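You operate a simulated robot arm through the tools that you are given. There is no shell and no other tool. Be economical: measure what you need, move in short steps, check, and stop when the job is done.

The job below is to be done with a simulated robot arm. You get a single attempt, and the scene is never put back.

## Task
Stack the tiffin yellow, red, blue, put the lid on and clamp it.
Fine: tiers go into the frame by their grips' colours, from the bottom up.
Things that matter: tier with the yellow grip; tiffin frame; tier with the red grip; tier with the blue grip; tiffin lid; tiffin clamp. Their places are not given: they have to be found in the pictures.

The check looks at the end state, three seconds after you hand in, the way a careful person would. Anything else that was tipped, shoved, dropped, spilled or broken makes it a failure. Lids that push on must go on centred and level and be pressed home; caps that screw on are set level and turned clockwise until they are tight.

## Robot
A 6-joint arm with a two-finger parallel gripper, fixed in place. Base frame: the origin is at the foot of the arm, x ahead of it, y to its left, z up; the work surface is at about z = 0. Units: m, rad, N and s.
With the tool pointing down near the work surface it reaches from about 0.14 to 0.58 m from the base axis. Its first joint turns from -1.152 to 1.152 rad. Payload 2.1 kg.
Tool frame: the origin (TCP) lies between the finger pads and is the grasp point; the fingertips stand 0.03 m ahead of it; z points along the fingers, y is the line along which they close. Largest opening 0.094 m; finger width 0.028, thickness 0.01; the body of the gripper, 0.05 by 0.096 m, starts 0.055 m behind the TCP.
Orientation is that of the tool frame in the base frame, as a unit quaternion [x, y, z, w]. With the fingers straight down and closing along the base's y, the tool's x points along the base's -x, its y along +y and its z along -z.

## Interface
- The arm moves only by the tool move_arm. Its argument "motion" is a list of rows, each an object of numbers (a shift or turn left out is 0, a gripper value left out holds the last): "x", "y", "z": the shift along the tool's x, y, z in m; "ax", "ay", "az": the turn, a rotation vector about the tool's x, y, z in rad; "claw": the finger opening in m, from 0 to 0.094. In form: [{"x": .., "y": .., "z": .., "ax": .., "ay": .., "az": .., "claw": ..}, ...]. A call has 1 to 20 rows; each row is the pose to reach, as a shift and turn from the pose commanded when the call began, along the tool's axes at that moment. Each row takes 0.2 s and may step no farther than 0.05 m and 0.15 rad from the row before; otherwise, or with a gripper value out of range, the whole call is refused. Where a pose cannot be reached the arm comes as near as it can. A force on the tool above 90 N (or 10 N above the force at the start of the call, whichever is more), or a blocked arm, ends the call early, and 0.2 s more pass. The fingers move at their own pace (about 0.072 m/s each) and stop on an object; they squeeze with about 31 N. The grip force told is the motor's: it shows also when the fingers shut on nothing. Time passes only in rows, and 0.2 s behind the last, so rows that repeat a pose let the fingers close. It gives the time, the measured TCP pose, the force on the tool (base axes), the opening and the grip force at its end, in the units of the frame above (readings bear some noise).
- Cameras (640 x 400 px; columns grow to the right, rows downward): "scene" is fixed at [0.0621, -0.3859, 0.4966]; the picture's right is [0.77, -0.64, 0.00], its down [-0.33, -0.39, -0.86] and it looks along [0.55, 0.66, -0.51] (base axes); focal length 246 px, centre (320, 200). "wrist" rides on the gripper at [-0.037, 0, -0.058] in the tool frame; the picture's right is [0.00, -1.00, 0.00], its down [0.97, 0.00, -0.24] and it looks along [0.24, 0.00, 0.97] (tool axes); focal length 218 px, centre (320, 200).
- get_image(camera): a new picture of that camera. It takes no simulated time.
- measure_at(camera, pixels): there is no depth. For up to 12 entries [column, row, z] of the newest picture of that camera ("zoom" is the newest enlarged one), the place [x, y] in the base frame at which the ray of that pixel passes the height z, good to about 0.002 m, but the place of the scene camera against the robot may be out by one fixed shift of up to 0.018 m in any direction. It takes no simulated time.
- inspect(camera, box): a new picture of the part [left, top, right, bottom] of that camera's present view, enlarged. It takes no simulated time.
- hand_in(): hands the job in; it is judged then, once.

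Keep the steps short. Do not move on a guess: measure, check each grasp and each placing, and mend mistakes. In all there are 80 turns and 34 pictures (those below and enlarged ones count). Leave the gripper open and the arm clear of the work at the hand-in unless told otherwise, and finish with a single line.

The tools are called after "Request:" as name(argument=value, ...) on one line, values as JSON. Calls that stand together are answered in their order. move_arm: Moves the arm, as the interface text tells. Its arguments: {"type":"object","properties":{"motion":{"type":"array","items":{"type":"object","properties":{"x":{"type":"number"},"y":{"type":"number"},"z":{"type":"number"},"ax":{"type":"number"},"ay":{"type":"number"},"az":{"type":"number"},"claw":{"type":"number"}}}}},"required":["motion"]} The other tools are called the same way: get_image (camera) takes a picture; measure_at (camera, pixels) gives the place at which the rays of pixels pass given heights; inspect (camera, box) takes an enlarged picture of a part of a camera's view; hand_in () hands the job in.

At the start:

```text
t: 0.0
tool_pos: [0.3088, 0.0996, 0.4125]
tcp_rot: [0.0, 1.0, 0.001, 0.002]
ft_force: [-0.9, 0.0, -0.4]
grip_width: 0.0942
grip_force: 0.0
```

scene: 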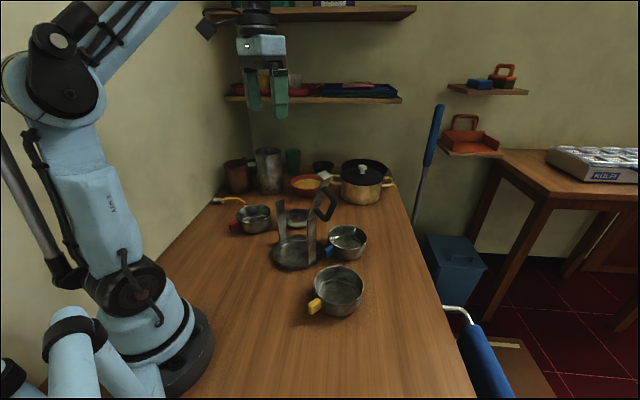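
wrist: 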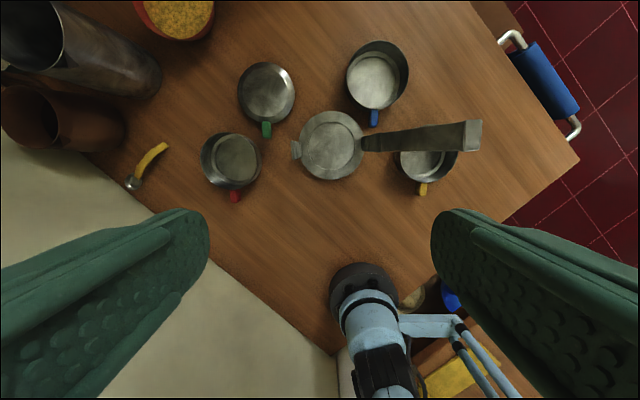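

I see the frame in the middle with the tiers around it, a lid with a green tab, and a small yellow-handled item on the left that may be the clamp. I'll enlarge both views.

Request:
inspect(camera="scene", box=[200, 150, 400, 325])

Request:
inspect(camera="wrist", box=[100, 20, 500, 220])

```text
2.29 times, centred on (300, 238) of scene
```

zoom: 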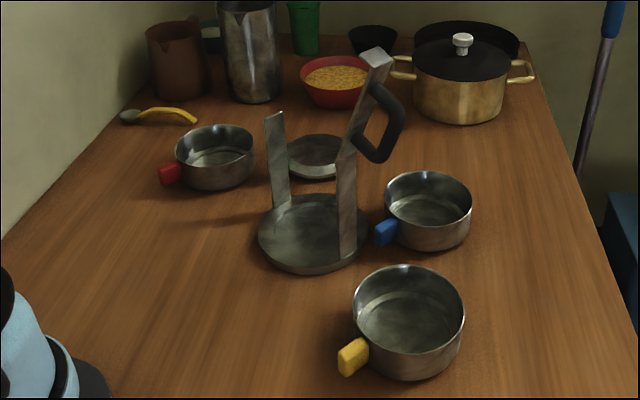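

```text
1.60 times, centred on (300, 120) of wrist
```

zoom: 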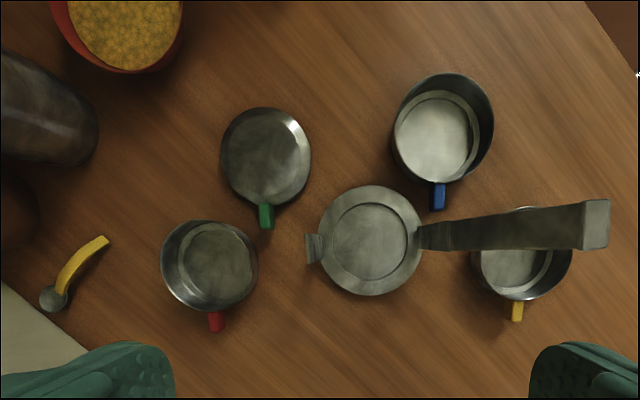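

The clamp isn't clear yet, so I'll look closer at the frame and the small yellow item.

Request:
inspect(camera="scene", box=[265, 165, 345, 275])

Request:
inspect(camera="scene", box=[200, 180, 280, 240])

```text
3.64 times, centred on (305, 220) of scene
```

zoom: 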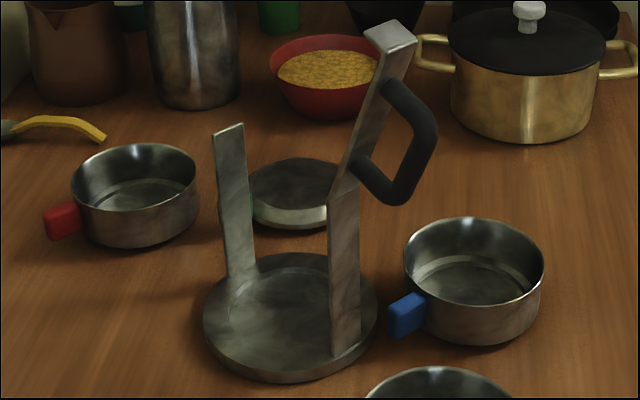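

```text
6.67 times, centred on (240, 210) of scene
```

zoom: 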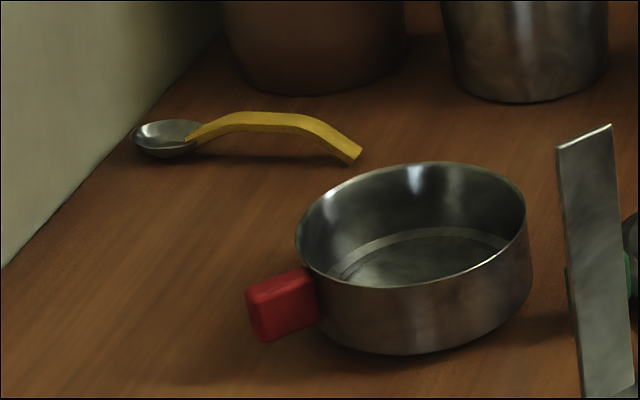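

The yellow item is a spoon. The clamp is the tilted bar with the black handle, hinged on top of the tall post. I'll measure the rough positions from the wrist view.

Request:
measure_at(camera="wrist", pixels=[[331, 145, 0.01], [373, 81, 0.003], [237.5, 160.6, 0.003], [423, 163, 0.003], [266, 92, 0.02], [374, 125, 0.03], [235.6, 202, 0.03], [423, 195.6, 0.03], [266, 138, 0.03], [299, 145, 0.01], [364, 145, 0.01], [295, 150, 0.09]])

Request:
measure_at(camera="scene", pixels=[[296, 255, 0.01], [311, 262, 0.0], [284, 241, 0.0], [275, 255, 0.0], [319, 257, 0.0], [336, 290, 0.0], [345, 245, 0.0]])

```text
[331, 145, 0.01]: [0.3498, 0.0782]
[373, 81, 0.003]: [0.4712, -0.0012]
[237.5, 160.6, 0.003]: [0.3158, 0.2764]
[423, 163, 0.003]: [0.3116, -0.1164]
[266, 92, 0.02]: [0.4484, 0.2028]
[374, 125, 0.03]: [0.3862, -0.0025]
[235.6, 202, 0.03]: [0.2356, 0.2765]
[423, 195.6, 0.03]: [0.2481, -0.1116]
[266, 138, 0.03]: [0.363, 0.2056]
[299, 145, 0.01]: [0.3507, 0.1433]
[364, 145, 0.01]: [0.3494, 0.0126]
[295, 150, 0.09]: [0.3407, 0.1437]
```

```text
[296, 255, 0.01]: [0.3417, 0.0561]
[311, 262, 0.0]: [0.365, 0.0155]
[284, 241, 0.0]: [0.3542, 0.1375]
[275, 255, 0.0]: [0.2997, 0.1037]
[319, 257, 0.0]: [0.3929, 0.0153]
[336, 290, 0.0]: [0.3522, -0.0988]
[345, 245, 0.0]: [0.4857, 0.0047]
```

Request:
measure_at(camera="wrist", pixels=[[473, 134, 0.15], [473, 134, 0.2], [473, 134, 0.25], [481, 134, 0.2], [365, 143, 0.1], [380, 143, 0.1], [295, 150, 0.13]])

Request:
measure_at(camera="scene", pixels=[[324, 175.5, 0.15], [324, 175.5, 0.2], [324, 175.5, 0.25], [310, 215, 0.1], [310, 215, 0.13], [281, 201, 0.1], [281, 201, 0.13]])

```text
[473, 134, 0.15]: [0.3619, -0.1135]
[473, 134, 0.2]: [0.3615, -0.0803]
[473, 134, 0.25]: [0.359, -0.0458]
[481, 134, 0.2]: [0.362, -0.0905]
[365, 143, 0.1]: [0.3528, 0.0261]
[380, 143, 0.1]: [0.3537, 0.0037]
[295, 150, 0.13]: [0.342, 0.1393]
```

```text
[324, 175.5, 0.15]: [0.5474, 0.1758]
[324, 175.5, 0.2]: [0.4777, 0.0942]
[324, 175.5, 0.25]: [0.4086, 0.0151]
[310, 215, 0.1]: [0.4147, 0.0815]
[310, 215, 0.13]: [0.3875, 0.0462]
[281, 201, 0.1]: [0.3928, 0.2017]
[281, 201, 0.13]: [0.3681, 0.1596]
```

The clamp's free end is near (0.36, -0.04, 0.28), and the posts are about 0.15 high. I'll move back and right at this height, then drop to z≈0.2 over the yellow grip to look.

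Request:
move_arm(motion=[{"x": 0.02, "y": -0.042}, {"x": 0.04, "y": -0.084}, {"x": 0.059, "y": -0.127}, {"x": 0.059, "y": -0.17}, {"x": 0.059, "y": -0.212}, {"x": 0.059, "y": -0.212, "z": 0.045}, {"x": 0.059, "y": -0.212, "z": 0.09}, {"x": 0.059, "y": -0.212, "z": 0.135}, {"x": 0.059, "y": -0.212, "z": 0.18}, {"x": 0.059, "y": -0.212, "z": 0.212}, {"x": 0.059, "y": -0.212, "z": 0.212}])

Request:
get_image(camera="wrist")

```text
t: 2.4
tool_pos: [0.2508, -0.1117, 0.2001]
tcp_rot: [-0.001, 1.0, 0.001, 0.0]
ft_force: [-0.4, -1.0, 0.0]
grip_width: 0.094
grip_force: 0.1
```

```text
27 pictures are left
```

wrist: 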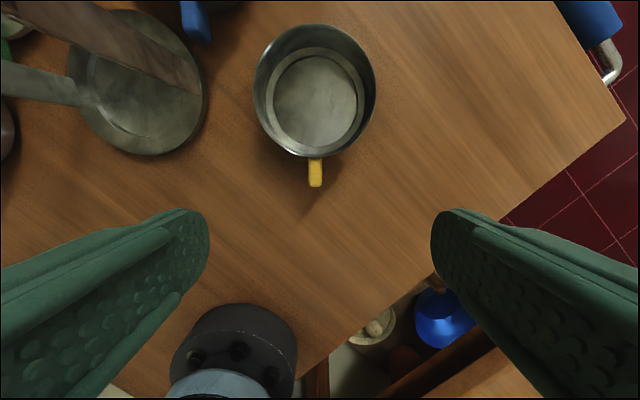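

Request:
measure_at(camera="wrist", pixels=[[254, 90, 0.045], [376, 90, 0.045], [315, 158, 0.045], [315, 25, 0.045], [315, 187, 0.03], [315, 187, 0.04], [315, 158, 0.04], [308, 175, 0.04], [323, 175, 0.04], [315, 101, 0.003], [362, 100, 0.003], [267, 100, 0.003]])

Request:
inspect(camera="wrist", box=[235, 10, 395, 200])

Request:
inspect(camera="scene", box=[295, 250, 375, 325])

```text
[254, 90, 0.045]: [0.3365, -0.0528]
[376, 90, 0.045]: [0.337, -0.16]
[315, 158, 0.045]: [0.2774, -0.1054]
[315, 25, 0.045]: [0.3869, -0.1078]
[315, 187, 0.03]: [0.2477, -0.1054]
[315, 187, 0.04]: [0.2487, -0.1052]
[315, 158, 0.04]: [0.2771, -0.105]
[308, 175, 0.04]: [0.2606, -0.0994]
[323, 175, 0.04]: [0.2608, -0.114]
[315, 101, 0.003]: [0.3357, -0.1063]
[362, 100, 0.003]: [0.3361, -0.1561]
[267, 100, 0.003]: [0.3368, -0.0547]
```

```text
2.11 times, centred on (315, 105) of wrist
```

zoom: 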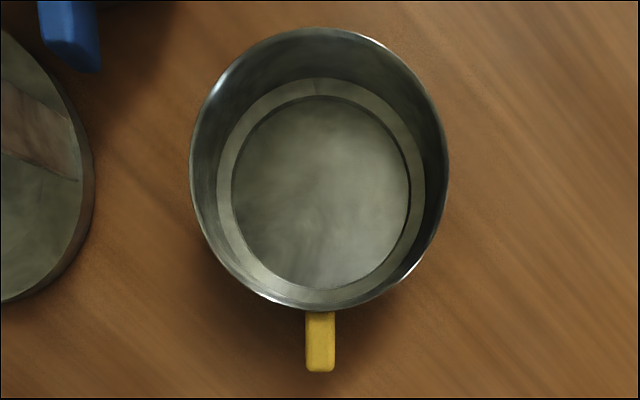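

```text
5.33 times, centred on (335, 288) of scene
```

zoom: 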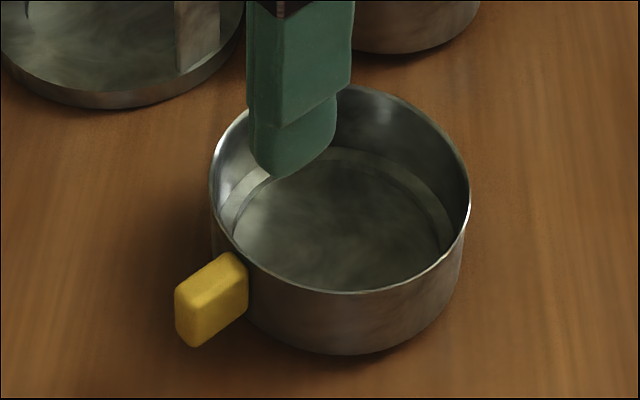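

The yellow grip spans x 0.249–0.277 at y≈-0.106 and is 0.014 thick. I'll go down to TCP (0.259, -0.106, 0.034) and close.

Request:
move_arm(motion=[{"x": -0.008, "y": 0.0055, "z": 0.04, "claw": 0.06}, {"x": -0.008, "y": 0.0055, "z": 0.08}, {"x": -0.008, "y": 0.0055, "z": 0.12}, {"x": -0.008, "y": 0.0055, "z": 0.15}, {"x": -0.008, "y": 0.0055, "z": 0.166}, {"x": -0.008, "y": 0.0055, "z": 0.166}])

Request:
get_image(camera="wrist")

```text
t: 3.8
tool_pos: [0.2607, -0.1056, 0.0346]
tcp_rot: [0.001, 1.0, 0.0, 0.001]
ft_force: [-0.6, -0.8, 0.6]
grip_width: 0.0599
grip_force: 0.0
```

```text
24 pictures are left
```

wrist: 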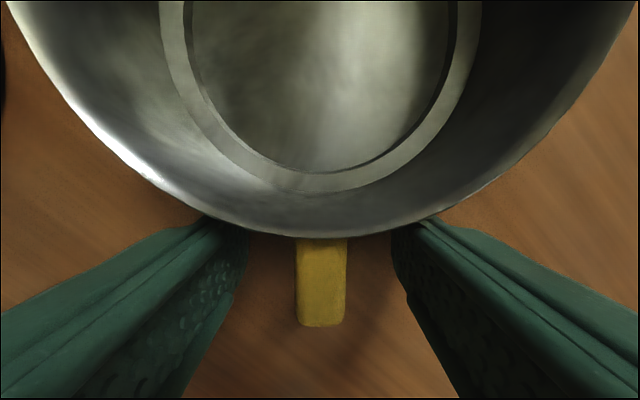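

Grip is centred between the fingers. Next I'll close and lift a little to check the hold.

Request:
move_arm(motion=[{"claw": 0.0}, {"claw": 0.0}, {"claw": 0.0}, {"claw": 0.0}, {"z": -0.01}, {"z": -0.025}, {"z": -0.025}])

Request:
inspect(camera="scene", box=[260, 160, 400, 325])

```text
t: 5.4
tool_pos: [0.2592, -0.1049, 0.0601]
tcp_rot: [0.0, 1.0, 0.001, 0.001]
ft_force: [-0.9, -0.5, -1.4]
grip_width: 0.0179
grip_force: 30.8
```

```text
2.42 times, centred on (330, 242) of scene
```

zoom: 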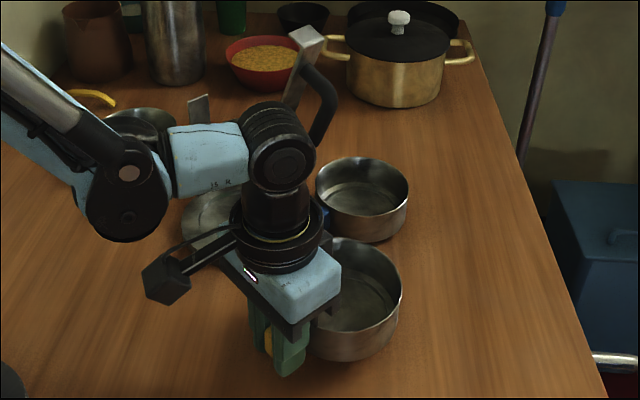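

It holds firmly at 0.018 wide. The tier would hide the frame during alignment, so I'll set it back down, open and rise clear. Then I'll measure the frame up close.

Request:
move_arm(motion=[{"z": 0.012}, {"z": 0.025}, {"z": 0.025, "claw": 0.06}, {"z": 0.025, "claw": 0.06}, {"z": 0.025, "claw": 0.06}, {"x": 0.01, "z": -0.02}, {"x": 0.01, "z": -0.065}, {"x": 0.01, "z": -0.11}, {"x": 0.01, "z": -0.14}, {"x": 0.01, "z": -0.14, "y": 0.045}, {"x": 0.01, "z": -0.14, "y": 0.09}, {"x": 0.01, "z": -0.14, "y": 0.135}, {"x": 0.01, "z": -0.14, "y": 0.183}, {"x": 0.01, "z": -0.14, "y": 0.183}])

Request:
get_image(camera="wrist")

```text
t: 8.4
tool_pos: [0.2488, 0.0756, 0.1987]
tcp_rot: [0.0, 1.0, 0.0, 0.001]
ft_force: [-0.4, -1.1, -0.2]
grip_width: 0.0597
grip_force: 0.0
```

```text
22 pictures are left
```

wrist: 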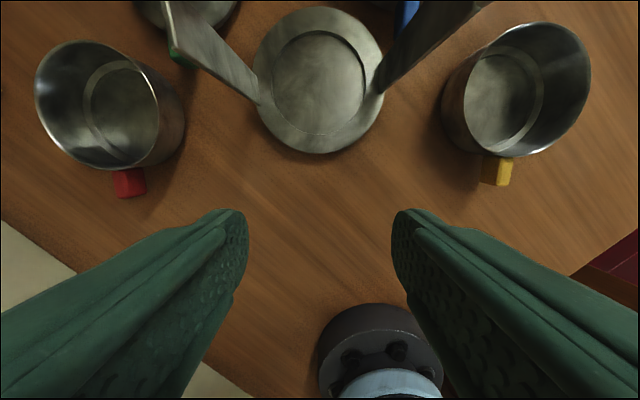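

Request:
inspect(camera="wrist", box=[200, 0, 440, 160])

Request:
measure_at(camera="wrist", pixels=[[252, 82, 0.01], [384, 82, 0.01], [318, 7, 0.01], [318, 152, 0.01], [272, 80, 0.01], [367, 80, 0.01], [318, 30, 0.01], [318, 131, 0.01]])

```text
2.50 times, centred on (320, 80) of wrist
```

zoom: 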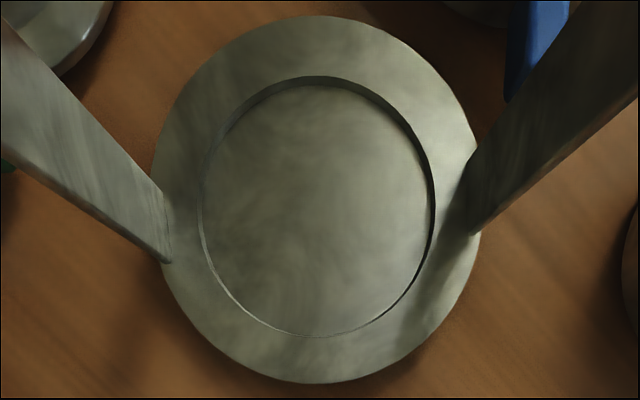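

```text
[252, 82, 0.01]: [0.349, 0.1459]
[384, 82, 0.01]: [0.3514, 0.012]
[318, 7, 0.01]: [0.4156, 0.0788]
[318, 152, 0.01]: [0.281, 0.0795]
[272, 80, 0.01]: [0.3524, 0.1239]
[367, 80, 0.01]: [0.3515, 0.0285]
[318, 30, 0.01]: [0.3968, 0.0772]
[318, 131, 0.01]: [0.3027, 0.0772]
```

The frame centre is about (0.349, 0.0775). It has a 0.094 recess that takes the tier's foot, and the posts are turned by roughly 6°. I'll retrace the path to the yellow grip, grasp it, lift and check where the tier sits in the hand.

Request:
move_arm(motion=[{"y": -0.045}, {"y": -0.09}, {"y": -0.135}, {"y": -0.183}, {"y": -0.183, "z": 0.045}, {"y": -0.183, "z": 0.09}, {"y": -0.183, "z": 0.13}, {"x": -0.01, "y": -0.183, "z": 0.165}, {"x": -0.01, "y": -0.183, "z": 0.165}, {"x": -0.01, "y": -0.183, "z": 0.165, "claw": 0}, {"x": -0.01, "y": -0.183, "z": 0.165, "claw": 0}, {"x": -0.01, "y": -0.183, "z": 0.165, "claw": 0}, {"x": -0.01, "y": -0.183, "z": 0.165, "claw": 0}, {"x": -0.01, "y": -0.183, "z": 0.14}, {"x": -0.01, "y": -0.183, "z": 0.115}, {"x": -0.01, "y": -0.183, "z": 0.115}])

Request:
get_image(camera="wrist")

```text
t: 11.8
tool_pos: [0.259, -0.1054, 0.0858]
tcp_rot: [-0.001, 1.0, 0.001, 0.0]
ft_force: [0.6, -0.3, -0.7]
grip_width: 0.0181
grip_force: 30.8
```

```text
20 pictures are left
```

wrist: 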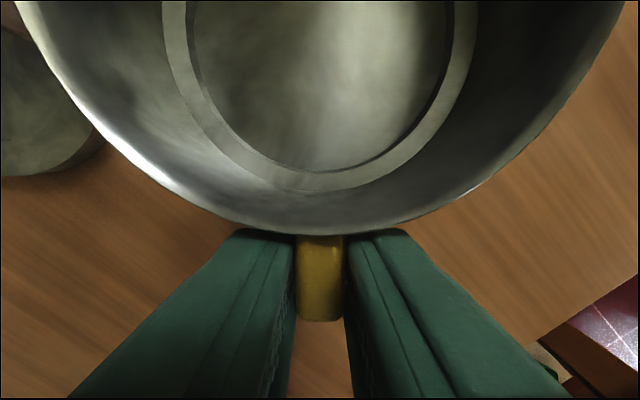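

The picture matches the resting view, so the tier is level, with its centre 0.0725 ahead of the TCP on axis. I'll pull back, move left to y=0.0775, then slide in between the posts and stay above the base.

Request:
move_arm(motion=[{"x": 0.04}, {"x": 0.075}, {"x": 0.075, "y": 0.04}, {"x": 0.075, "y": 0.08}, {"x": 0.075, "y": 0.12}, {"x": 0.075, "y": 0.16}, {"x": 0.075, "y": 0.183}, {"x": 0.05, "y": 0.183}, {"x": 0.025, "y": 0.183}, {"x": 0.0, "y": 0.183}, {"x": -0.0175, "y": 0.183}, {"x": -0.0175, "y": 0.183}, {"x": -0.0175, "y": 0.183}])

Request:
get_image(camera="wrist")

```text
t: 14.6
tool_pos: [0.276, 0.0787, 0.0848]
tcp_rot: [-0.001, 1.0, 0.001, 0.001]
ft_force: [-0.2, 0.2, -1.7]
grip_width: 0.018
grip_force: 31.1
```

```text
19 pictures are left
```

wrist: 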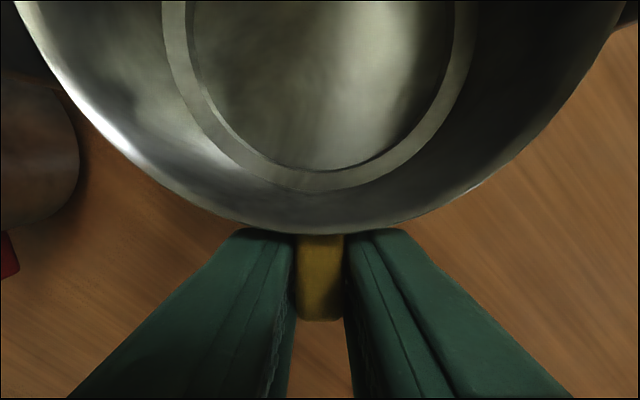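

Both pictures share the same commanded y, so I can compare them directly. The tier needs to shift about 2 mm back and 1 mm left. I'll make that shift and lower most of the way.

Request:
move_arm(motion=[{"x": 0.002, "y": 0.001}, {"x": 0.002, "y": 0.001, "z": 0.015}, {"x": 0.002, "y": 0.001, "z": 0.03}, {"x": 0.002, "y": 0.001, "z": 0.035}, {"x": 0.002, "y": 0.001, "z": 0.035}])

Request:
inspect(camera="scene", box=[240, 170, 370, 290])

```text
t: 15.8
tool_pos: [0.275, 0.0777, 0.0502]
tcp_rot: [0.0, 1.0, 0.0, 0.001]
ft_force: [0.9, 0.7, -1.5]
grip_width: 0.0181
grip_force: 31.2
```

```text
3.33 times, centred on (305, 230) of scene
```

zoom: 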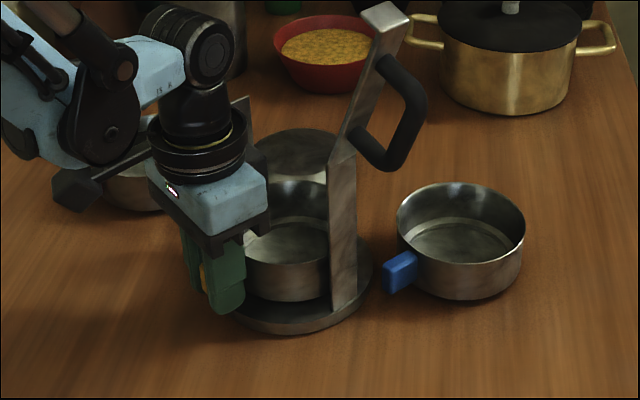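

Tier is hovering just above the base. I'll lower it slowly in small steps and watch the force.

Request:
move_arm(motion=[{"z": 0.003}, {"z": 0.006}, {"z": 0.006}])

Request:
move_arm(motion=[{"z": 0.002}, {"z": 0.003}, {"z": 0.003}])

```text
t: 16.6
tool_pos: [0.2744, 0.0778, 0.0441]
tcp_rot: [0.0, 1.0, 0.001, 0.0]
ft_force: [-2.3, -0.8, 25.9]
grip_width: 0.0178
grip_force: 30.8
```

```text
t: 17.0
tool_pos: [0.2743, 0.0788, 0.044]
tcp_rot: [-0.001, 1.0, 0.001, 0.0]
ft_force: [-3.9, 0.3, 38.5]
grip_width: 0.0177
grip_force: 31.2
stopped in row 1: the force on the tool passed its limit (the readings are from after the stop); the commanded pose is now the measured one
```

Contact at TCP z≈0.044, so the tier's bottom is near z=0.010. It may be on the rim rather than in the recess. I'll ease off and enlarge the wrist view to check for tilt or offset.

Request:
move_arm(motion=[{"z": -0.001}, {"z": -0.001, "claw": 0.03}, {"z": -0.001, "claw": 0.03}, {"x": 0.04, "z": -0.001}, {"x": 0.08, "z": -0.001}, {"x": 0.085, "z": -0.04}, {"x": 0.085, "z": -0.08}, {"x": 0.085, "z": -0.12}, {"x": 0.05, "z": -0.155}, {"x": 0.025, "z": -0.155}, {"x": 0.025, "z": -0.155}])

Request:
get_image(camera="wrist")

```text
t: 19.4
tool_pos: [0.249, 0.0772, 0.198]
tcp_rot: [-0.001, 1.0, 0.002, 0.0]
ft_force: [0.3, 0.0, -0.1]
grip_width: 0.0296
grip_force: 0.0
```

```text
17 pictures are left
```

wrist: 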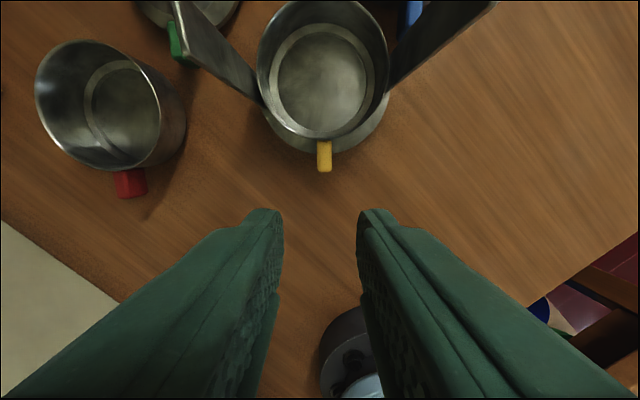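

Request:
inspect(camera="wrist", box=[200, 0, 440, 160])

```text
2.50 times, centred on (320, 80) of wrist
```

zoom: 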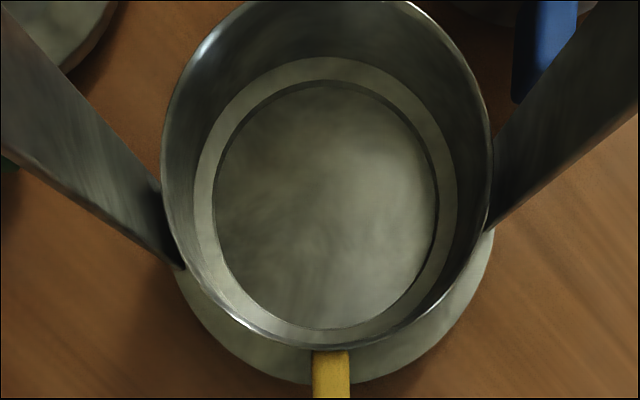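

Request:
inspect(camera="scene", box=[265, 200, 345, 275])

```text
5.33 times, centred on (305, 238) of scene
```

zoom: 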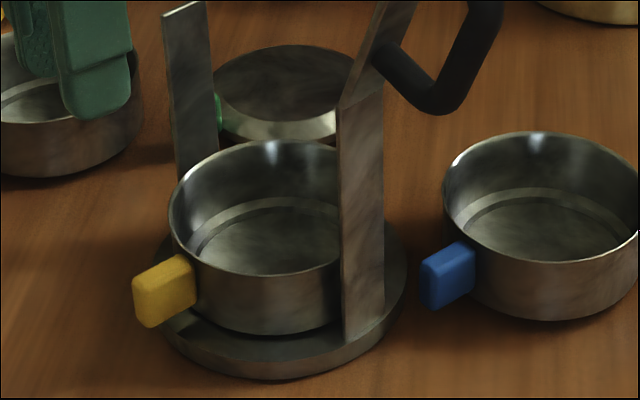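

The tier looks seated and level, though the frame and tier seem to have moved together about 4 mm in -y. I'll grasp the grip again (y about -0.004) and nudge sideways without load to see whether the tier is captured in the recess.

Request:
move_arm(motion=[{"x": 0.045, "y": -0.004, "claw": 0.05}, {"x": 0.06, "y": -0.004, "z": 0.035}, {"x": 0.06, "y": -0.004, "z": 0.075}, {"x": 0.06, "y": -0.004, "z": 0.115}, {"x": 0.06, "y": -0.004, "z": 0.153}, {"x": 0.02, "y": -0.004, "z": 0.153}, {"x": -0.024, "y": -0.004, "z": 0.153}, {"x": -0.024, "y": -0.004, "z": 0.153}, {"x": -0.024, "y": -0.004, "z": 0.153, "claw": 0}, {"x": -0.024, "y": -0.004, "z": 0.153, "claw": 0}, {"x": -0.024, "y": -0.004, "z": 0.153, "claw": 0}, {"x": -0.024, "y": -0.004, "z": 0.153, "claw": 0}])

Request:
move_arm(motion=[{"x": -0.0015}, {"x": -0.0015}])

```text
t: 22.0
tool_pos: [0.2727, 0.0732, 0.0431]
tcp_rot: [-0.001, 1.0, 0.001, 0.0]
ft_force: [0.4, -0.6, 0.6]
grip_width: 0.0175
grip_force: 31.1
```

```text
t: 22.6
tool_pos: [0.2749, 0.0738, 0.043]
tcp_rot: [0.0, 1.0, 0.001, 0.0]
ft_force: [-0.4, -0.5, 1.0]
grip_width: 0.0176
grip_force: 30.8
```

Request:
move_arm(motion=[{"x": 0.0015}, {"x": 0.003}, {"x": 0.003}])

Request:
move_arm(motion=[{"x": 0.0015}, {"x": 0.003}, {"x": 0.003}])

```text
t: 23.4
tool_pos: [0.272, 0.0738, 0.0445]
tcp_rot: [0.0, 1.0, 0.001, 0.0]
ft_force: [0.6, 0.5, -0.3]
grip_width: 0.0173
grip_force: 31.4
```

```text
t: 24.2
tool_pos: [0.2691, 0.0745, 0.0448]
tcp_rot: [-0.002, 1.0, 0.001, 0.001]
ft_force: [2.1, -0.3, -0.6]
grip_width: 0.0176
grip_force: 30.9
```

Request:
inspect(camera="scene", box=[265, 200, 345, 275])

```text
5.33 times, centred on (305, 238) of scene
```

zoom: 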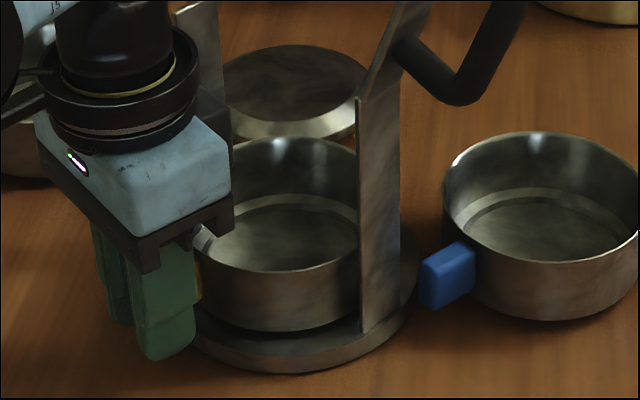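

The frame moves together with the tier, so the tier's foot is captured. My fingertips, at z≈0.013, have likely been touching the base rim. I'll release, rise straight up and look again.

Request:
move_arm(motion=[{"claw": 0.04}, {"claw": 0.04}, {"claw": 0.04}, {"z": -0.03}, {"z": -0.06}, {"z": -0.1}, {"z": -0.14}, {"x": 0.02, "z": -0.153}, {"x": 0.02, "z": -0.153}])

Request:
inspect(camera="wrist", box=[200, 0, 440, 160])

```text
t: 26.2
tool_pos: [0.2476, 0.0741, 0.1979]
tcp_rot: [0.0, 1.0, 0.001, -0.001]
ft_force: [-0.3, -0.5, -0.7]
grip_width: 0.0399
grip_force: 0.0
```

```text
2.50 times, centred on (320, 80) of wrist
```

zoom: 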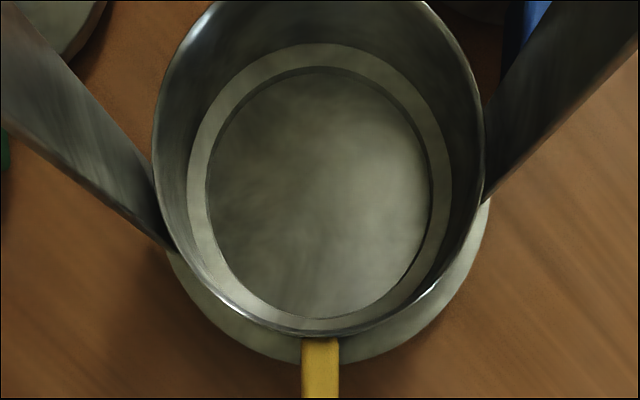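

The tier sits between the posts with the foot captured. From now on I'll grasp higher so the fingertips stay above whatever is below. Next I'll move over the red tier and look.

Request:
move_arm(motion=[{"y": 0.045}, {"y": 0.09}, {"y": 0.135}, {"y": 0.18, "claw": 0.06}, {"y": 0.203, "x": 0.004}, {"y": 0.203, "x": 0.004}])

Request:
get_image(camera="wrist")

```text
t: 27.6
tool_pos: [0.2444, 0.2779, 0.1986]
tcp_rot: [0.0, 1.0, 0.0, 0.0]
ft_force: [0.4, 0.8, 0.5]
grip_width: 0.0602
grip_force: 0.0
```

```text
12 pictures are left
```

wrist: 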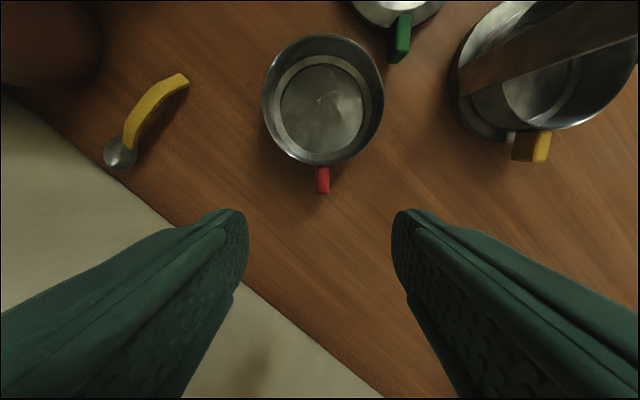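

Red grip is at px (322,180), pointing straight at me. Its centre is 0.0724 beyond the grasp point. I'll grasp at TCP z 0.046 and lift.

Request:
move_arm(motion=[{"x": -0.002, "y": -0.002, "z": 0.04}, {"x": -0.002, "y": -0.002, "z": 0.08}, {"x": -0.002, "y": -0.002, "z": 0.12}, {"x": -0.002, "y": -0.002, "z": 0.1525}, {"x": -0.002, "y": -0.002, "z": 0.1525}, {"x": -0.002, "y": -0.002, "z": 0.1525, "claw": 0}, {"x": -0.002, "y": -0.002, "z": 0.1525, "claw": 0}, {"x": -0.002, "y": -0.002, "z": 0.1525, "claw": 0}, {"x": -0.002, "y": -0.002, "z": 0.1525, "claw": 0}, {"x": -0.002, "y": -0.002, "z": 0.1525, "claw": 0}, {"x": -0.002, "y": -0.002, "z": 0.135}, {"x": -0.002, "y": -0.002, "z": 0.1125}, {"x": -0.002, "y": -0.002, "z": 0.0925}, {"x": -0.002, "y": -0.002, "z": 0.0725}, {"x": -0.002, "y": -0.002, "z": 0.0725}])

Request:
get_image(camera="wrist")

```text
t: 30.8
tool_pos: [0.2457, 0.2753, 0.1257]
tcp_rot: [-0.001, 1.0, 0.001, 0.0]
ft_force: [0.8, -0.1, -1.8]
grip_width: 0.0174
grip_force: 30.8
```

```text
11 pictures are left
```

wrist: 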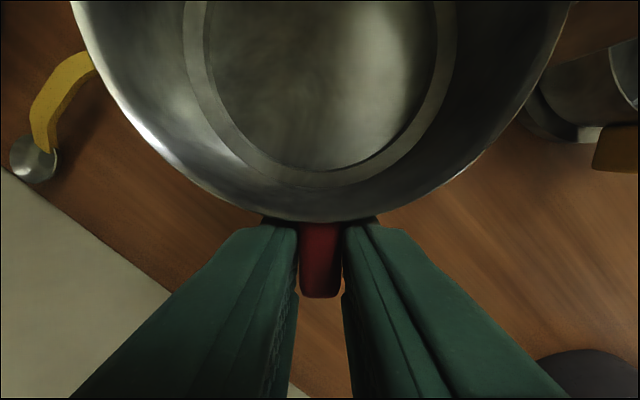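

Red is held level and on axis. I'll carry it back, move right, then go in over the yellow tier.

Request:
move_arm(motion=[{"x": 0.03}, {"x": 0.055}, {"x": 0.055, "y": -0.04}, {"x": 0.055, "y": -0.08}, {"x": 0.055, "y": -0.12}, {"x": 0.055, "y": -0.16}, {"x": 0.055, "y": -0.2}, {"x": 0.055, "y": -0.2}, {"x": 0.03, "y": -0.2}, {"x": 0.0, "y": -0.2}, {"x": -0.0324, "y": -0.2}, {"x": -0.0324, "y": -0.2}, {"x": -0.0324, "y": -0.2, "z": 0.01}, {"x": -0.0324, "y": -0.2, "z": 0.015}, {"x": -0.0324, "y": -0.2, "z": 0.015}])

Request:
inspect(camera="scene", box=[265, 190, 345, 275])

```text
t: 34.0
tool_pos: [0.2803, 0.0753, 0.1098]
tcp_rot: [-0.002, 1.0, 0.001, -0.001]
ft_force: [-0.1, 0.2, -0.7]
grip_width: 0.0174
grip_force: 31.8
```

```text
4.71 times, centred on (305, 232) of scene
```

zoom: 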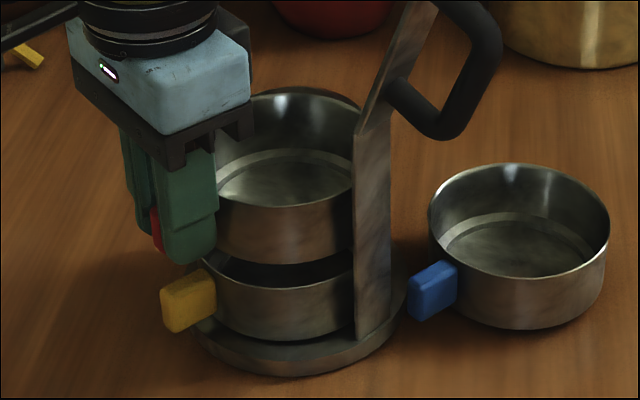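

It's aligned, with roughly a centimetre of gap. I'll lower in small steps.

Request:
move_arm(motion=[{"z": 0.003}, {"z": 0.006}, {"z": 0.006}])

Request:
move_arm(motion=[{"z": 0.0015}, {"z": 0.003}, {"z": 0.003}])

Request:
move_arm(motion=[{"z": 0.0015}, {"z": 0.003}, {"z": 0.003}])

```text
t: 34.8
tool_pos: [0.2806, 0.076, 0.1043]
tcp_rot: [-0.001, 1.0, 0.001, 0.0]
ft_force: [-0.1, 0.0, -1.2]
grip_width: 0.0175
grip_force: 30.9
```

```text
t: 35.6
tool_pos: [0.2798, 0.0758, 0.1003]
tcp_rot: [-0.002, 1.0, 0.001, 0.0]
ft_force: [-0.2, 0.5, -1.6]
grip_width: 0.0173
grip_force: 31.0
```

```text
t: 36.4
tool_pos: [0.281, 0.0745, 0.0984]
tcp_rot: [-0.001, 1.0, 0.001, 0.0]
ft_force: [-0.3, 0.3, -2.5]
grip_width: 0.0173
grip_force: 30.7
```

Request:
move_arm(motion=[{"z": 0.0015}, {"z": 0.0015}])

Request:
move_arm(motion=[{"z": 0.0015}, {"z": 0.0015}])

Request:
move_arm(motion=[{"z": 0.0015}, {"z": 0.0015}])

```text
t: 37.0
tool_pos: [0.2787, 0.0759, 0.0968]
tcp_rot: [0.0, 1.0, 0.001, 0.0]
ft_force: [0.6, 0.0, -1.2]
grip_width: 0.0171
grip_force: 31.3
```

```text
t: 37.6
tool_pos: [0.2796, 0.0752, 0.0959]
tcp_rot: [0.0, 1.0, 0.001, 0.0]
ft_force: [-0.8, 0.7, -1.3]
grip_width: 0.0174
grip_force: 30.8
```

```text
t: 38.2
tool_pos: [0.2807, 0.0758, 0.095]
tcp_rot: [-0.001, 1.0, 0.0, 0.0]
ft_force: [-5.0, -2.2, 19.6]
grip_width: 0.0172
grip_force: 30.9
```

Contact at TCP z≈0.095, with a side push of -5 N in x and -2 N in y, so it's slightly off. I'll ease off in that direction and see if it settles.

Request:
move_arm(motion=[{"x": 0.001, "y": -0.0005}, {"x": 0.0015, "y": -0.0005}, {"x": 0.0015, "y": -0.0005}])

Request:
move_arm(motion=[{"x": 0.001, "z": 0.001}, {"x": 0.001, "z": 0.001}])

```text
t: 39.0
tool_pos: [0.2787, 0.0751, 0.0948]
tcp_rot: [-0.001, 1.0, 0.0, 0.001]
ft_force: [1.9, 0.9, 17.7]
grip_width: 0.0167
grip_force: 31.4
```

```text
t: 39.6
tool_pos: [0.2777, 0.0745, 0.094]
tcp_rot: [-0.001, 1.0, 0.001, 0.0]
ft_force: [-3.0, 1.5, 53.4]
grip_width: 0.0166
grip_force: 31.3
```

Firm contact with small side forces, so red appears seated. I'll release it, rise and check from above.

Request:
move_arm(motion=[{"z": -0.001}, {"z": -0.001, "claw": 0.05}, {"z": -0.001, "claw": 0.05}, {"z": -0.001, "claw": 0.05}, {"z": -0.001, "claw": 0.05}, {"z": -0.03}, {"z": -0.06}, {"z": -0.1}, {"z": -0.14, "x": 0.03}, {"z": -0.14, "x": 0.03}])

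Request:
get_image(camera="wrist")

```text
t: 41.8
tool_pos: [0.2467, 0.0745, 0.2332]
tcp_rot: [0.0, 1.0, 0.001, 0.0]
ft_force: [0.4, 0.8, -0.9]
grip_width: 0.05
grip_force: 0.1
```

```text
9 pictures are left
```

wrist: 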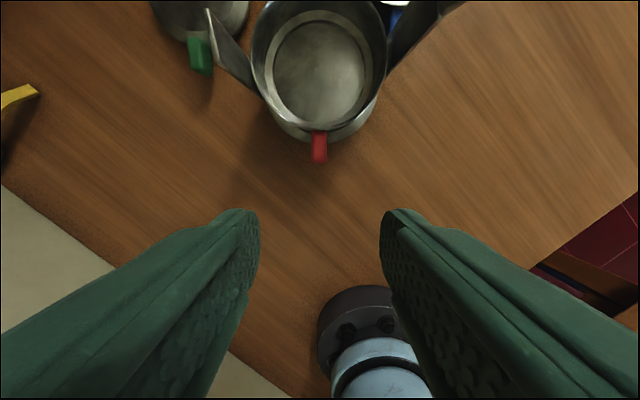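

Red sits level on yellow, with the grips aligned. The open clamp blocks a straight grasp of blue's grip, because the wrist would hit the bar. I'll pinch blue's wall at its far-left 45° side instead. I'll go up, swing over and look from above it.

Request:
move_arm(motion=[{"z": -0.045}, {"z": -0.09}, {"z": -0.13}, {"x": -0.045, "y": -0.006, "z": -0.13, "az": 0.13}, {"x": -0.09, "y": -0.013, "z": -0.13, "az": 0.26}, {"x": -0.135, "y": -0.02, "z": -0.13, "az": 0.39}, {"x": -0.18, "y": -0.027, "z": -0.13, "az": 0.52}, {"x": -0.225, "y": -0.033, "z": -0.13, "az": 0.65}, {"x": -0.261, "y": -0.0375, "z": -0.13, "az": 0.785}, {"x": -0.261, "y": -0.0375, "z": -0.09, "az": 0.785}, {"x": -0.261, "y": -0.0375, "z": -0.05, "az": 0.785}, {"x": -0.261, "y": -0.0375, "z": -0.01, "az": 0.785}, {"x": -0.261, "y": -0.0375, "z": 0.033, "az": 0.785}, {"x": -0.261, "y": -0.0375, "z": 0.033, "az": 0.785}])

Request:
get_image(camera="wrist")

```text
t: 44.8
tool_pos: [0.5068, 0.0374, 0.1996]
tcp_rot: [0.382, 0.924, 0.001, 0.001]
ft_force: [0.0, -0.8, 0.8]
grip_width: 0.0502
grip_force: 0.0
out of reach, approached as far as the arm can: row 8, 9, 10
```

```text
8 pictures are left
```

wrist: 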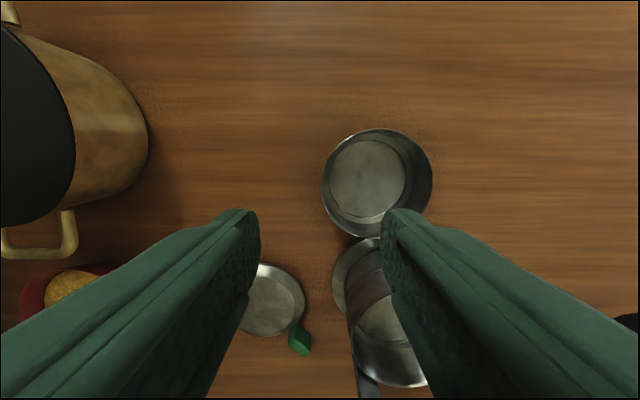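

Request:
measure_at(camera="wrist", pixels=[[322, 184, 0.045], [432, 184, 0.045], [378, 128, 0.045], [378, 238, 0.045], [328, 180, 0.004], [406, 180, 0.004], [366, 140, 0.004], [366, 218, 0.004], [272, 263, 0.02], [272, 336, 0.02], [305, 300, 0.02], [301, 342, 0.03]])

```text
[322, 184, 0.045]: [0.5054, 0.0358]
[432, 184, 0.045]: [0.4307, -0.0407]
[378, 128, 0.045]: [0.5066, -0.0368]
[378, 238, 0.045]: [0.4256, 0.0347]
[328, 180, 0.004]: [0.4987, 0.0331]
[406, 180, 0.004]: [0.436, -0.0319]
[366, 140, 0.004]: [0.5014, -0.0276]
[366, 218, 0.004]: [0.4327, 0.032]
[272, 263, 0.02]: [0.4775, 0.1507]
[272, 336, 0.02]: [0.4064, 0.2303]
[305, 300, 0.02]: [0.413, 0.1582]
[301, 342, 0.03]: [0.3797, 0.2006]
```

Blue's centre is about (0.467, 0.000). Its 45° wall point is at (0.5045, 0.0375). I'll lower there to TCP z 0.056, pinch and lift a little.

Request:
move_arm(motion=[{"x": 0.0016, "y": -0.0016, "z": 0.04}, {"x": 0.0016, "y": -0.0016, "z": 0.08}, {"x": 0.0016, "y": -0.0016, "z": 0.115}, {"x": 0.0016, "y": -0.0016, "z": 0.1435}, {"x": 0.0016, "y": -0.0016, "z": 0.1435}])

Request:
move_arm(motion=[{"claw": 0}, {"claw": 0}, {"claw": 0}, {"claw": 0}, {"claw": 0}, {"z": -0.01}, {"z": -0.02}, {"z": -0.02}])

Request:
get_image(camera="wrist")

```text
t: 46.0
tool_pos: [0.506, 0.0369, 0.0567]
tcp_rot: [0.381, 0.925, 0.0, 0.0]
ft_force: [-0.5, 0.3, -0.5]
grip_width: 0.05
grip_force: 0.1
```

```text
t: 47.8
tool_pos: [0.5064, 0.0379, 0.0763]
tcp_rot: [0.382, 0.924, 0.001, 0.0]
ft_force: [0.1, -0.7, -0.4]
grip_width: 0.008
grip_force: 30.9
```

```text
7 pictures are left
```

wrist: 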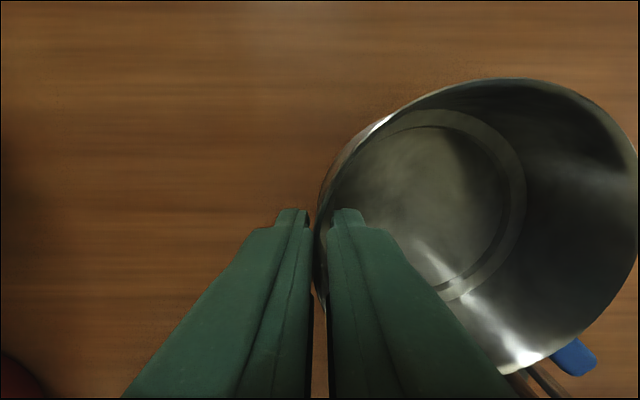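

Request:
measure_at(camera="wrist", pixels=[[318, 225, 0.065], [638, 225, 0.065], [495, 79, 0.065], [500, 374, 0.065], [510, 205, 0.024], [435, 127, 0.024], [445, 288, 0.024], [574, 345, 0.055], [592, 366, 0.055]])

```text
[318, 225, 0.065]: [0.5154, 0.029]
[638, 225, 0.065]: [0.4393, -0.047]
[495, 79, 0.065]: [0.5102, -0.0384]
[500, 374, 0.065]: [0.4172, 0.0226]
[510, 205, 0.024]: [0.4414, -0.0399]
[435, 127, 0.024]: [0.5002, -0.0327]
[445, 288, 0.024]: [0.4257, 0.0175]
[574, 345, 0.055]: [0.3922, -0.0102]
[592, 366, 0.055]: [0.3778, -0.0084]
```

Blue is pinched and lifted level, with its centre 0.0369 back and 0.0393 right of the TCP. I'll lift it, move left, then slide in over red between the posts.

Request:
move_arm(motion=[{"z": -0.035}, {"z": -0.07}, {"z": -0.1}, {"x": 0.018, "y": 0.018, "z": -0.1}, {"x": 0.036, "y": 0.036, "z": -0.1}, {"x": 0.0544, "y": 0.0544, "z": -0.1}, {"x": 0.0544, "y": 0.0544, "z": -0.1}, {"x": 0.075, "y": 0.0338, "z": -0.1}, {"x": 0.096, "y": 0.0128, "z": -0.1}, {"x": 0.117, "y": -0.0082, "z": -0.1}, {"x": 0.13, "y": -0.0212, "z": -0.1}, {"x": 0.1386, "y": -0.0297, "z": -0.1}, {"x": 0.1386, "y": -0.0297, "z": -0.1}])

Request:
inspect(camera="scene", box=[265, 170, 345, 275])

```text
t: 50.6
tool_pos: [0.3872, 0.1152, 0.1779]
tcp_rot: [0.382, 0.924, 0.001, 0.0]
ft_force: [-0.1, 0.4, -0.8]
grip_width: 0.0081
grip_force: 31.4
```

```text
3.81 times, centred on (305, 222) of scene
```

zoom: 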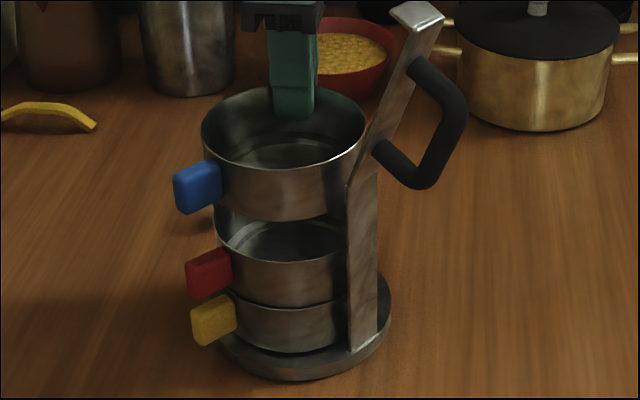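

Blue is level and lined up over red. I'll lower to just above the expected contact (TCP z≈0.143), then go gently.

Request:
move_arm(motion=[{"z": 0.01}, {"z": 0.02}, {"z": 0.028}, {"z": 0.028}])

Request:
move_arm(motion=[{"z": 0.0015}, {"z": 0.003}, {"z": 0.003}])

Request:
move_arm(motion=[{"z": 0.0015}, {"z": 0.0015}])

Request:
move_arm(motion=[{"z": 0.0015}, {"z": 0.0015}])

```text
t: 51.6
tool_pos: [0.3878, 0.1138, 0.1491]
tcp_rot: [0.382, 0.924, 0.001, 0.0]
ft_force: [-0.5, -0.2, -2.0]
grip_width: 0.0075
grip_force: 31.0
```

```text
t: 52.4
tool_pos: [0.3876, 0.1131, 0.1463]
tcp_rot: [0.382, 0.924, 0.001, 0.0]
ft_force: [1.2, 0.1, -2.3]
grip_width: 0.0077
grip_force: 30.8
```

```text
t: 53.0
tool_pos: [0.3867, 0.1143, 0.1453]
tcp_rot: [0.382, 0.924, 0.001, 0.0]
ft_force: [1.1, 1.7, 14.3]
grip_width: 0.0083
grip_force: 31.3
```

```text
t: 53.6
tool_pos: [0.3864, 0.1141, 0.1427]
tcp_rot: [0.382, 0.924, 0.001, 0.001]
ft_force: [5.3, 4.5, 27.3]
grip_width: 0.008
grip_force: 30.7
```

Height is now 0.1427, about as expected, with a side force toward +x+y. I'll give way 1.5 mm in that direction and press slightly.

Request:
move_arm(motion=[{"y": 0.001}, {"y": 0.0015}, {"y": 0.0015}])

Request:
move_arm(motion=[{"z": 0.001}, {"z": 0.001}])

```text
t: 54.4
tool_pos: [0.388, 0.1154, 0.1428]
tcp_rot: [0.382, 0.924, 0.0, 0.001]
ft_force: [-1.5, -2.3, 23.6]
grip_width: 0.0081
grip_force: 31.3
```

```text
t: 55.0
tool_pos: [0.3884, 0.1167, 0.1416]
tcp_rot: [0.382, 0.924, -0.001, 0.0]
ft_force: [-0.9, -2.6, 28.0]
grip_width: 0.0081
grip_force: 30.7
```

Both forces are small now and the height fits. I'll release, rise, turn back and move over the lid to look.

Request:
move_arm(motion=[{"z": -0.001, "claw": 0.03}, {"z": -0.001, "claw": 0.03}, {"z": -0.001, "claw": 0.03}, {"z": -0.04}, {"z": -0.08}, {"z": -0.12}, {"x": 0.02, "y": 0.011, "z": -0.12, "az": -0.13}, {"x": 0.038, "y": 0.022, "z": -0.12, "az": -0.26}, {"x": 0.057, "y": 0.032, "z": -0.12, "az": -0.39}, {"x": 0.0757, "y": 0.043, "z": -0.12, "az": -0.52}, {"x": 0.0757, "y": 0.043, "z": -0.12, "az": -0.65}, {"x": 0.0757, "y": 0.043, "z": -0.12, "az": -0.785}, {"x": 0.0757, "y": 0.043, "z": -0.09, "az": -0.785, "claw": 0.06}, {"x": 0.0757, "y": 0.043, "z": -0.06, "az": -0.785}, {"x": 0.0757, "y": 0.043, "z": -0.06, "az": -0.785}])

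Request:
get_image(camera="wrist")

```text
t: 58.2
tool_pos: [0.3644, 0.1996, 0.2007]
tcp_rot: [-0.001, 1.0, 0.0, 0.0]
ft_force: [0.5, -0.4, 0.0]
grip_width: 0.0601
grip_force: 0.0
```

```text
5 pictures are left
```

wrist: 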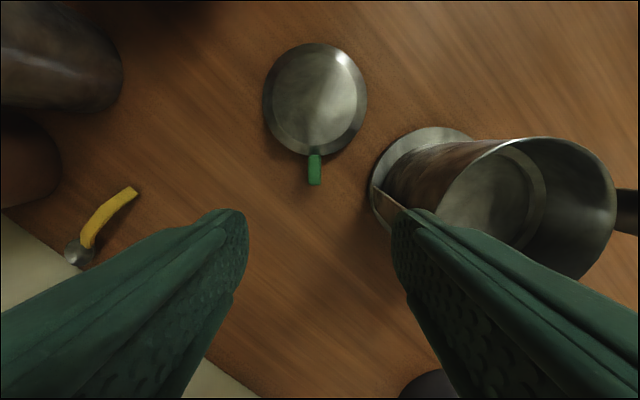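

Request:
measure_at(camera="wrist", pixels=[[262, 97, 0.01], [368, 97, 0.01], [315, 43, 0.01], [315, 155, 0.01], [262, 97, 0.02], [368, 97, 0.02], [315, 168, 0.015], [315, 168, 0.025], [315, 186, 0.02], [617, 215, 0.13], [540, 137, 0.13], [577, 281, 0.13]])

```text
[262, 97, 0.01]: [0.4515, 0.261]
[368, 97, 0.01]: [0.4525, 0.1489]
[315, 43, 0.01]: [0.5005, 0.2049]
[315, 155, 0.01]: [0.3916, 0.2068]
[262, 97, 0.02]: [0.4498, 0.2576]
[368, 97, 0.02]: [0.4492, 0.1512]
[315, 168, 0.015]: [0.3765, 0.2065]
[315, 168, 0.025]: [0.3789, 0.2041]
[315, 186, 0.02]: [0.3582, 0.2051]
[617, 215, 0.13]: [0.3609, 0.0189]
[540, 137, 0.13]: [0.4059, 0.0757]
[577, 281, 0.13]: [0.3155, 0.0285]
```

The lid's centre is about (0.447, 0.205), with its grip at y≈0.205, x 0.358–0.390. The stack's centre is about (0.351, 0.0765). I'll grasp the lid's grip low (TCP z 0.036), close and lift a little.

Request:
move_arm(motion=[{"x": -0.01, "y": 0.005, "z": 0.045}, {"x": -0.01, "y": 0.005, "z": 0.09}, {"x": -0.01, "y": 0.005, "z": 0.13}, {"x": -0.01, "y": 0.005, "z": 0.155}, {"x": -0.01, "y": 0.005, "z": 0.1647}, {"x": -0.01, "y": 0.005, "z": 0.1647}, {"x": -0.01, "y": 0.005, "z": 0.1647, "claw": 0}, {"x": -0.01, "y": 0.005, "z": 0.1647, "claw": 0}, {"x": -0.01, "y": 0.005, "z": 0.1647, "claw": 0}, {"x": -0.01, "y": 0.005, "z": 0.1647, "claw": 0}, {"x": -0.01, "y": 0.005, "z": 0.1647, "claw": 0}, {"x": -0.01, "y": 0.005, "z": 0.145}, {"x": -0.01, "y": 0.005, "z": 0.125}, {"x": -0.01, "y": 0.005, "z": 0.125}])

Request:
get_image(camera="wrist")

```text
t: 61.2
tool_pos: [0.3746, 0.2048, 0.0756]
tcp_rot: [0.001, 1.0, 0.001, 0.0]
ft_force: [0.5, -0.1, -1.5]
grip_width: 0.0176
grip_force: 30.7
```

```text
4 pictures are left
```

wrist: 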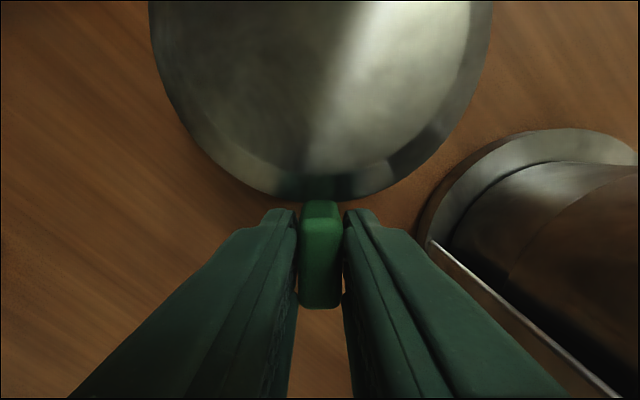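

Lid is held level. I'll lift it, swing round behind the posts, and come in over the stack.

Request:
move_arm(motion=[{"z": -0.04, "y": 0.01}, {"z": -0.08, "y": 0.02}, {"z": -0.118, "y": 0.02}, {"x": 0.045, "z": -0.118, "y": 0.02}, {"x": 0.09, "z": -0.118, "y": 0.02}, {"x": 0.135, "z": -0.118, "y": 0.02}, {"x": 0.18, "z": -0.118, "y": 0.01}, {"x": 0.18, "z": -0.118, "y": -0.03}, {"x": 0.18, "z": -0.118, "y": -0.07}, {"x": 0.18, "z": -0.118, "y": -0.105}, {"x": 0.18, "z": -0.118, "y": -0.1283}, {"x": 0.18, "z": -0.118, "y": -0.1283}, {"x": 0.155, "z": -0.118, "y": -0.1283}, {"x": 0.13, "z": -0.118, "y": -0.1283}, {"x": 0.11, "z": -0.118, "y": -0.1283}, {"x": 0.0936, "z": -0.118, "y": -0.1283}, {"x": 0.0936, "z": -0.118, "y": -0.1283}])

Request:
inspect(camera="scene", box=[265, 165, 345, 275])

```text
t: 64.8
tool_pos: [0.2816, 0.0755, 0.1958]
tcp_rot: [0.0, 1.0, 0.0, 0.0]
ft_force: [0.5, -0.1, -1.5]
grip_width: 0.0179
grip_force: 30.6
```

```text
3.64 times, centred on (305, 220) of scene
```

zoom: 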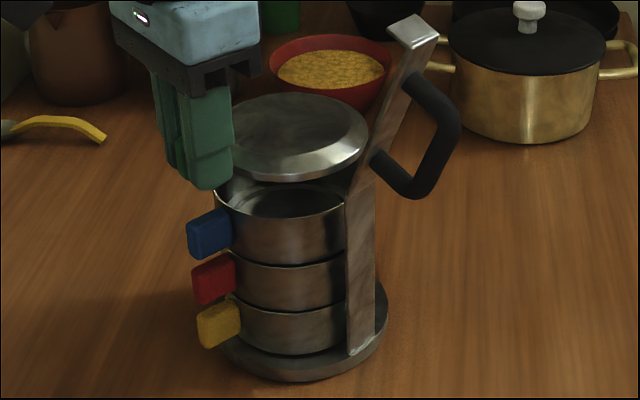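

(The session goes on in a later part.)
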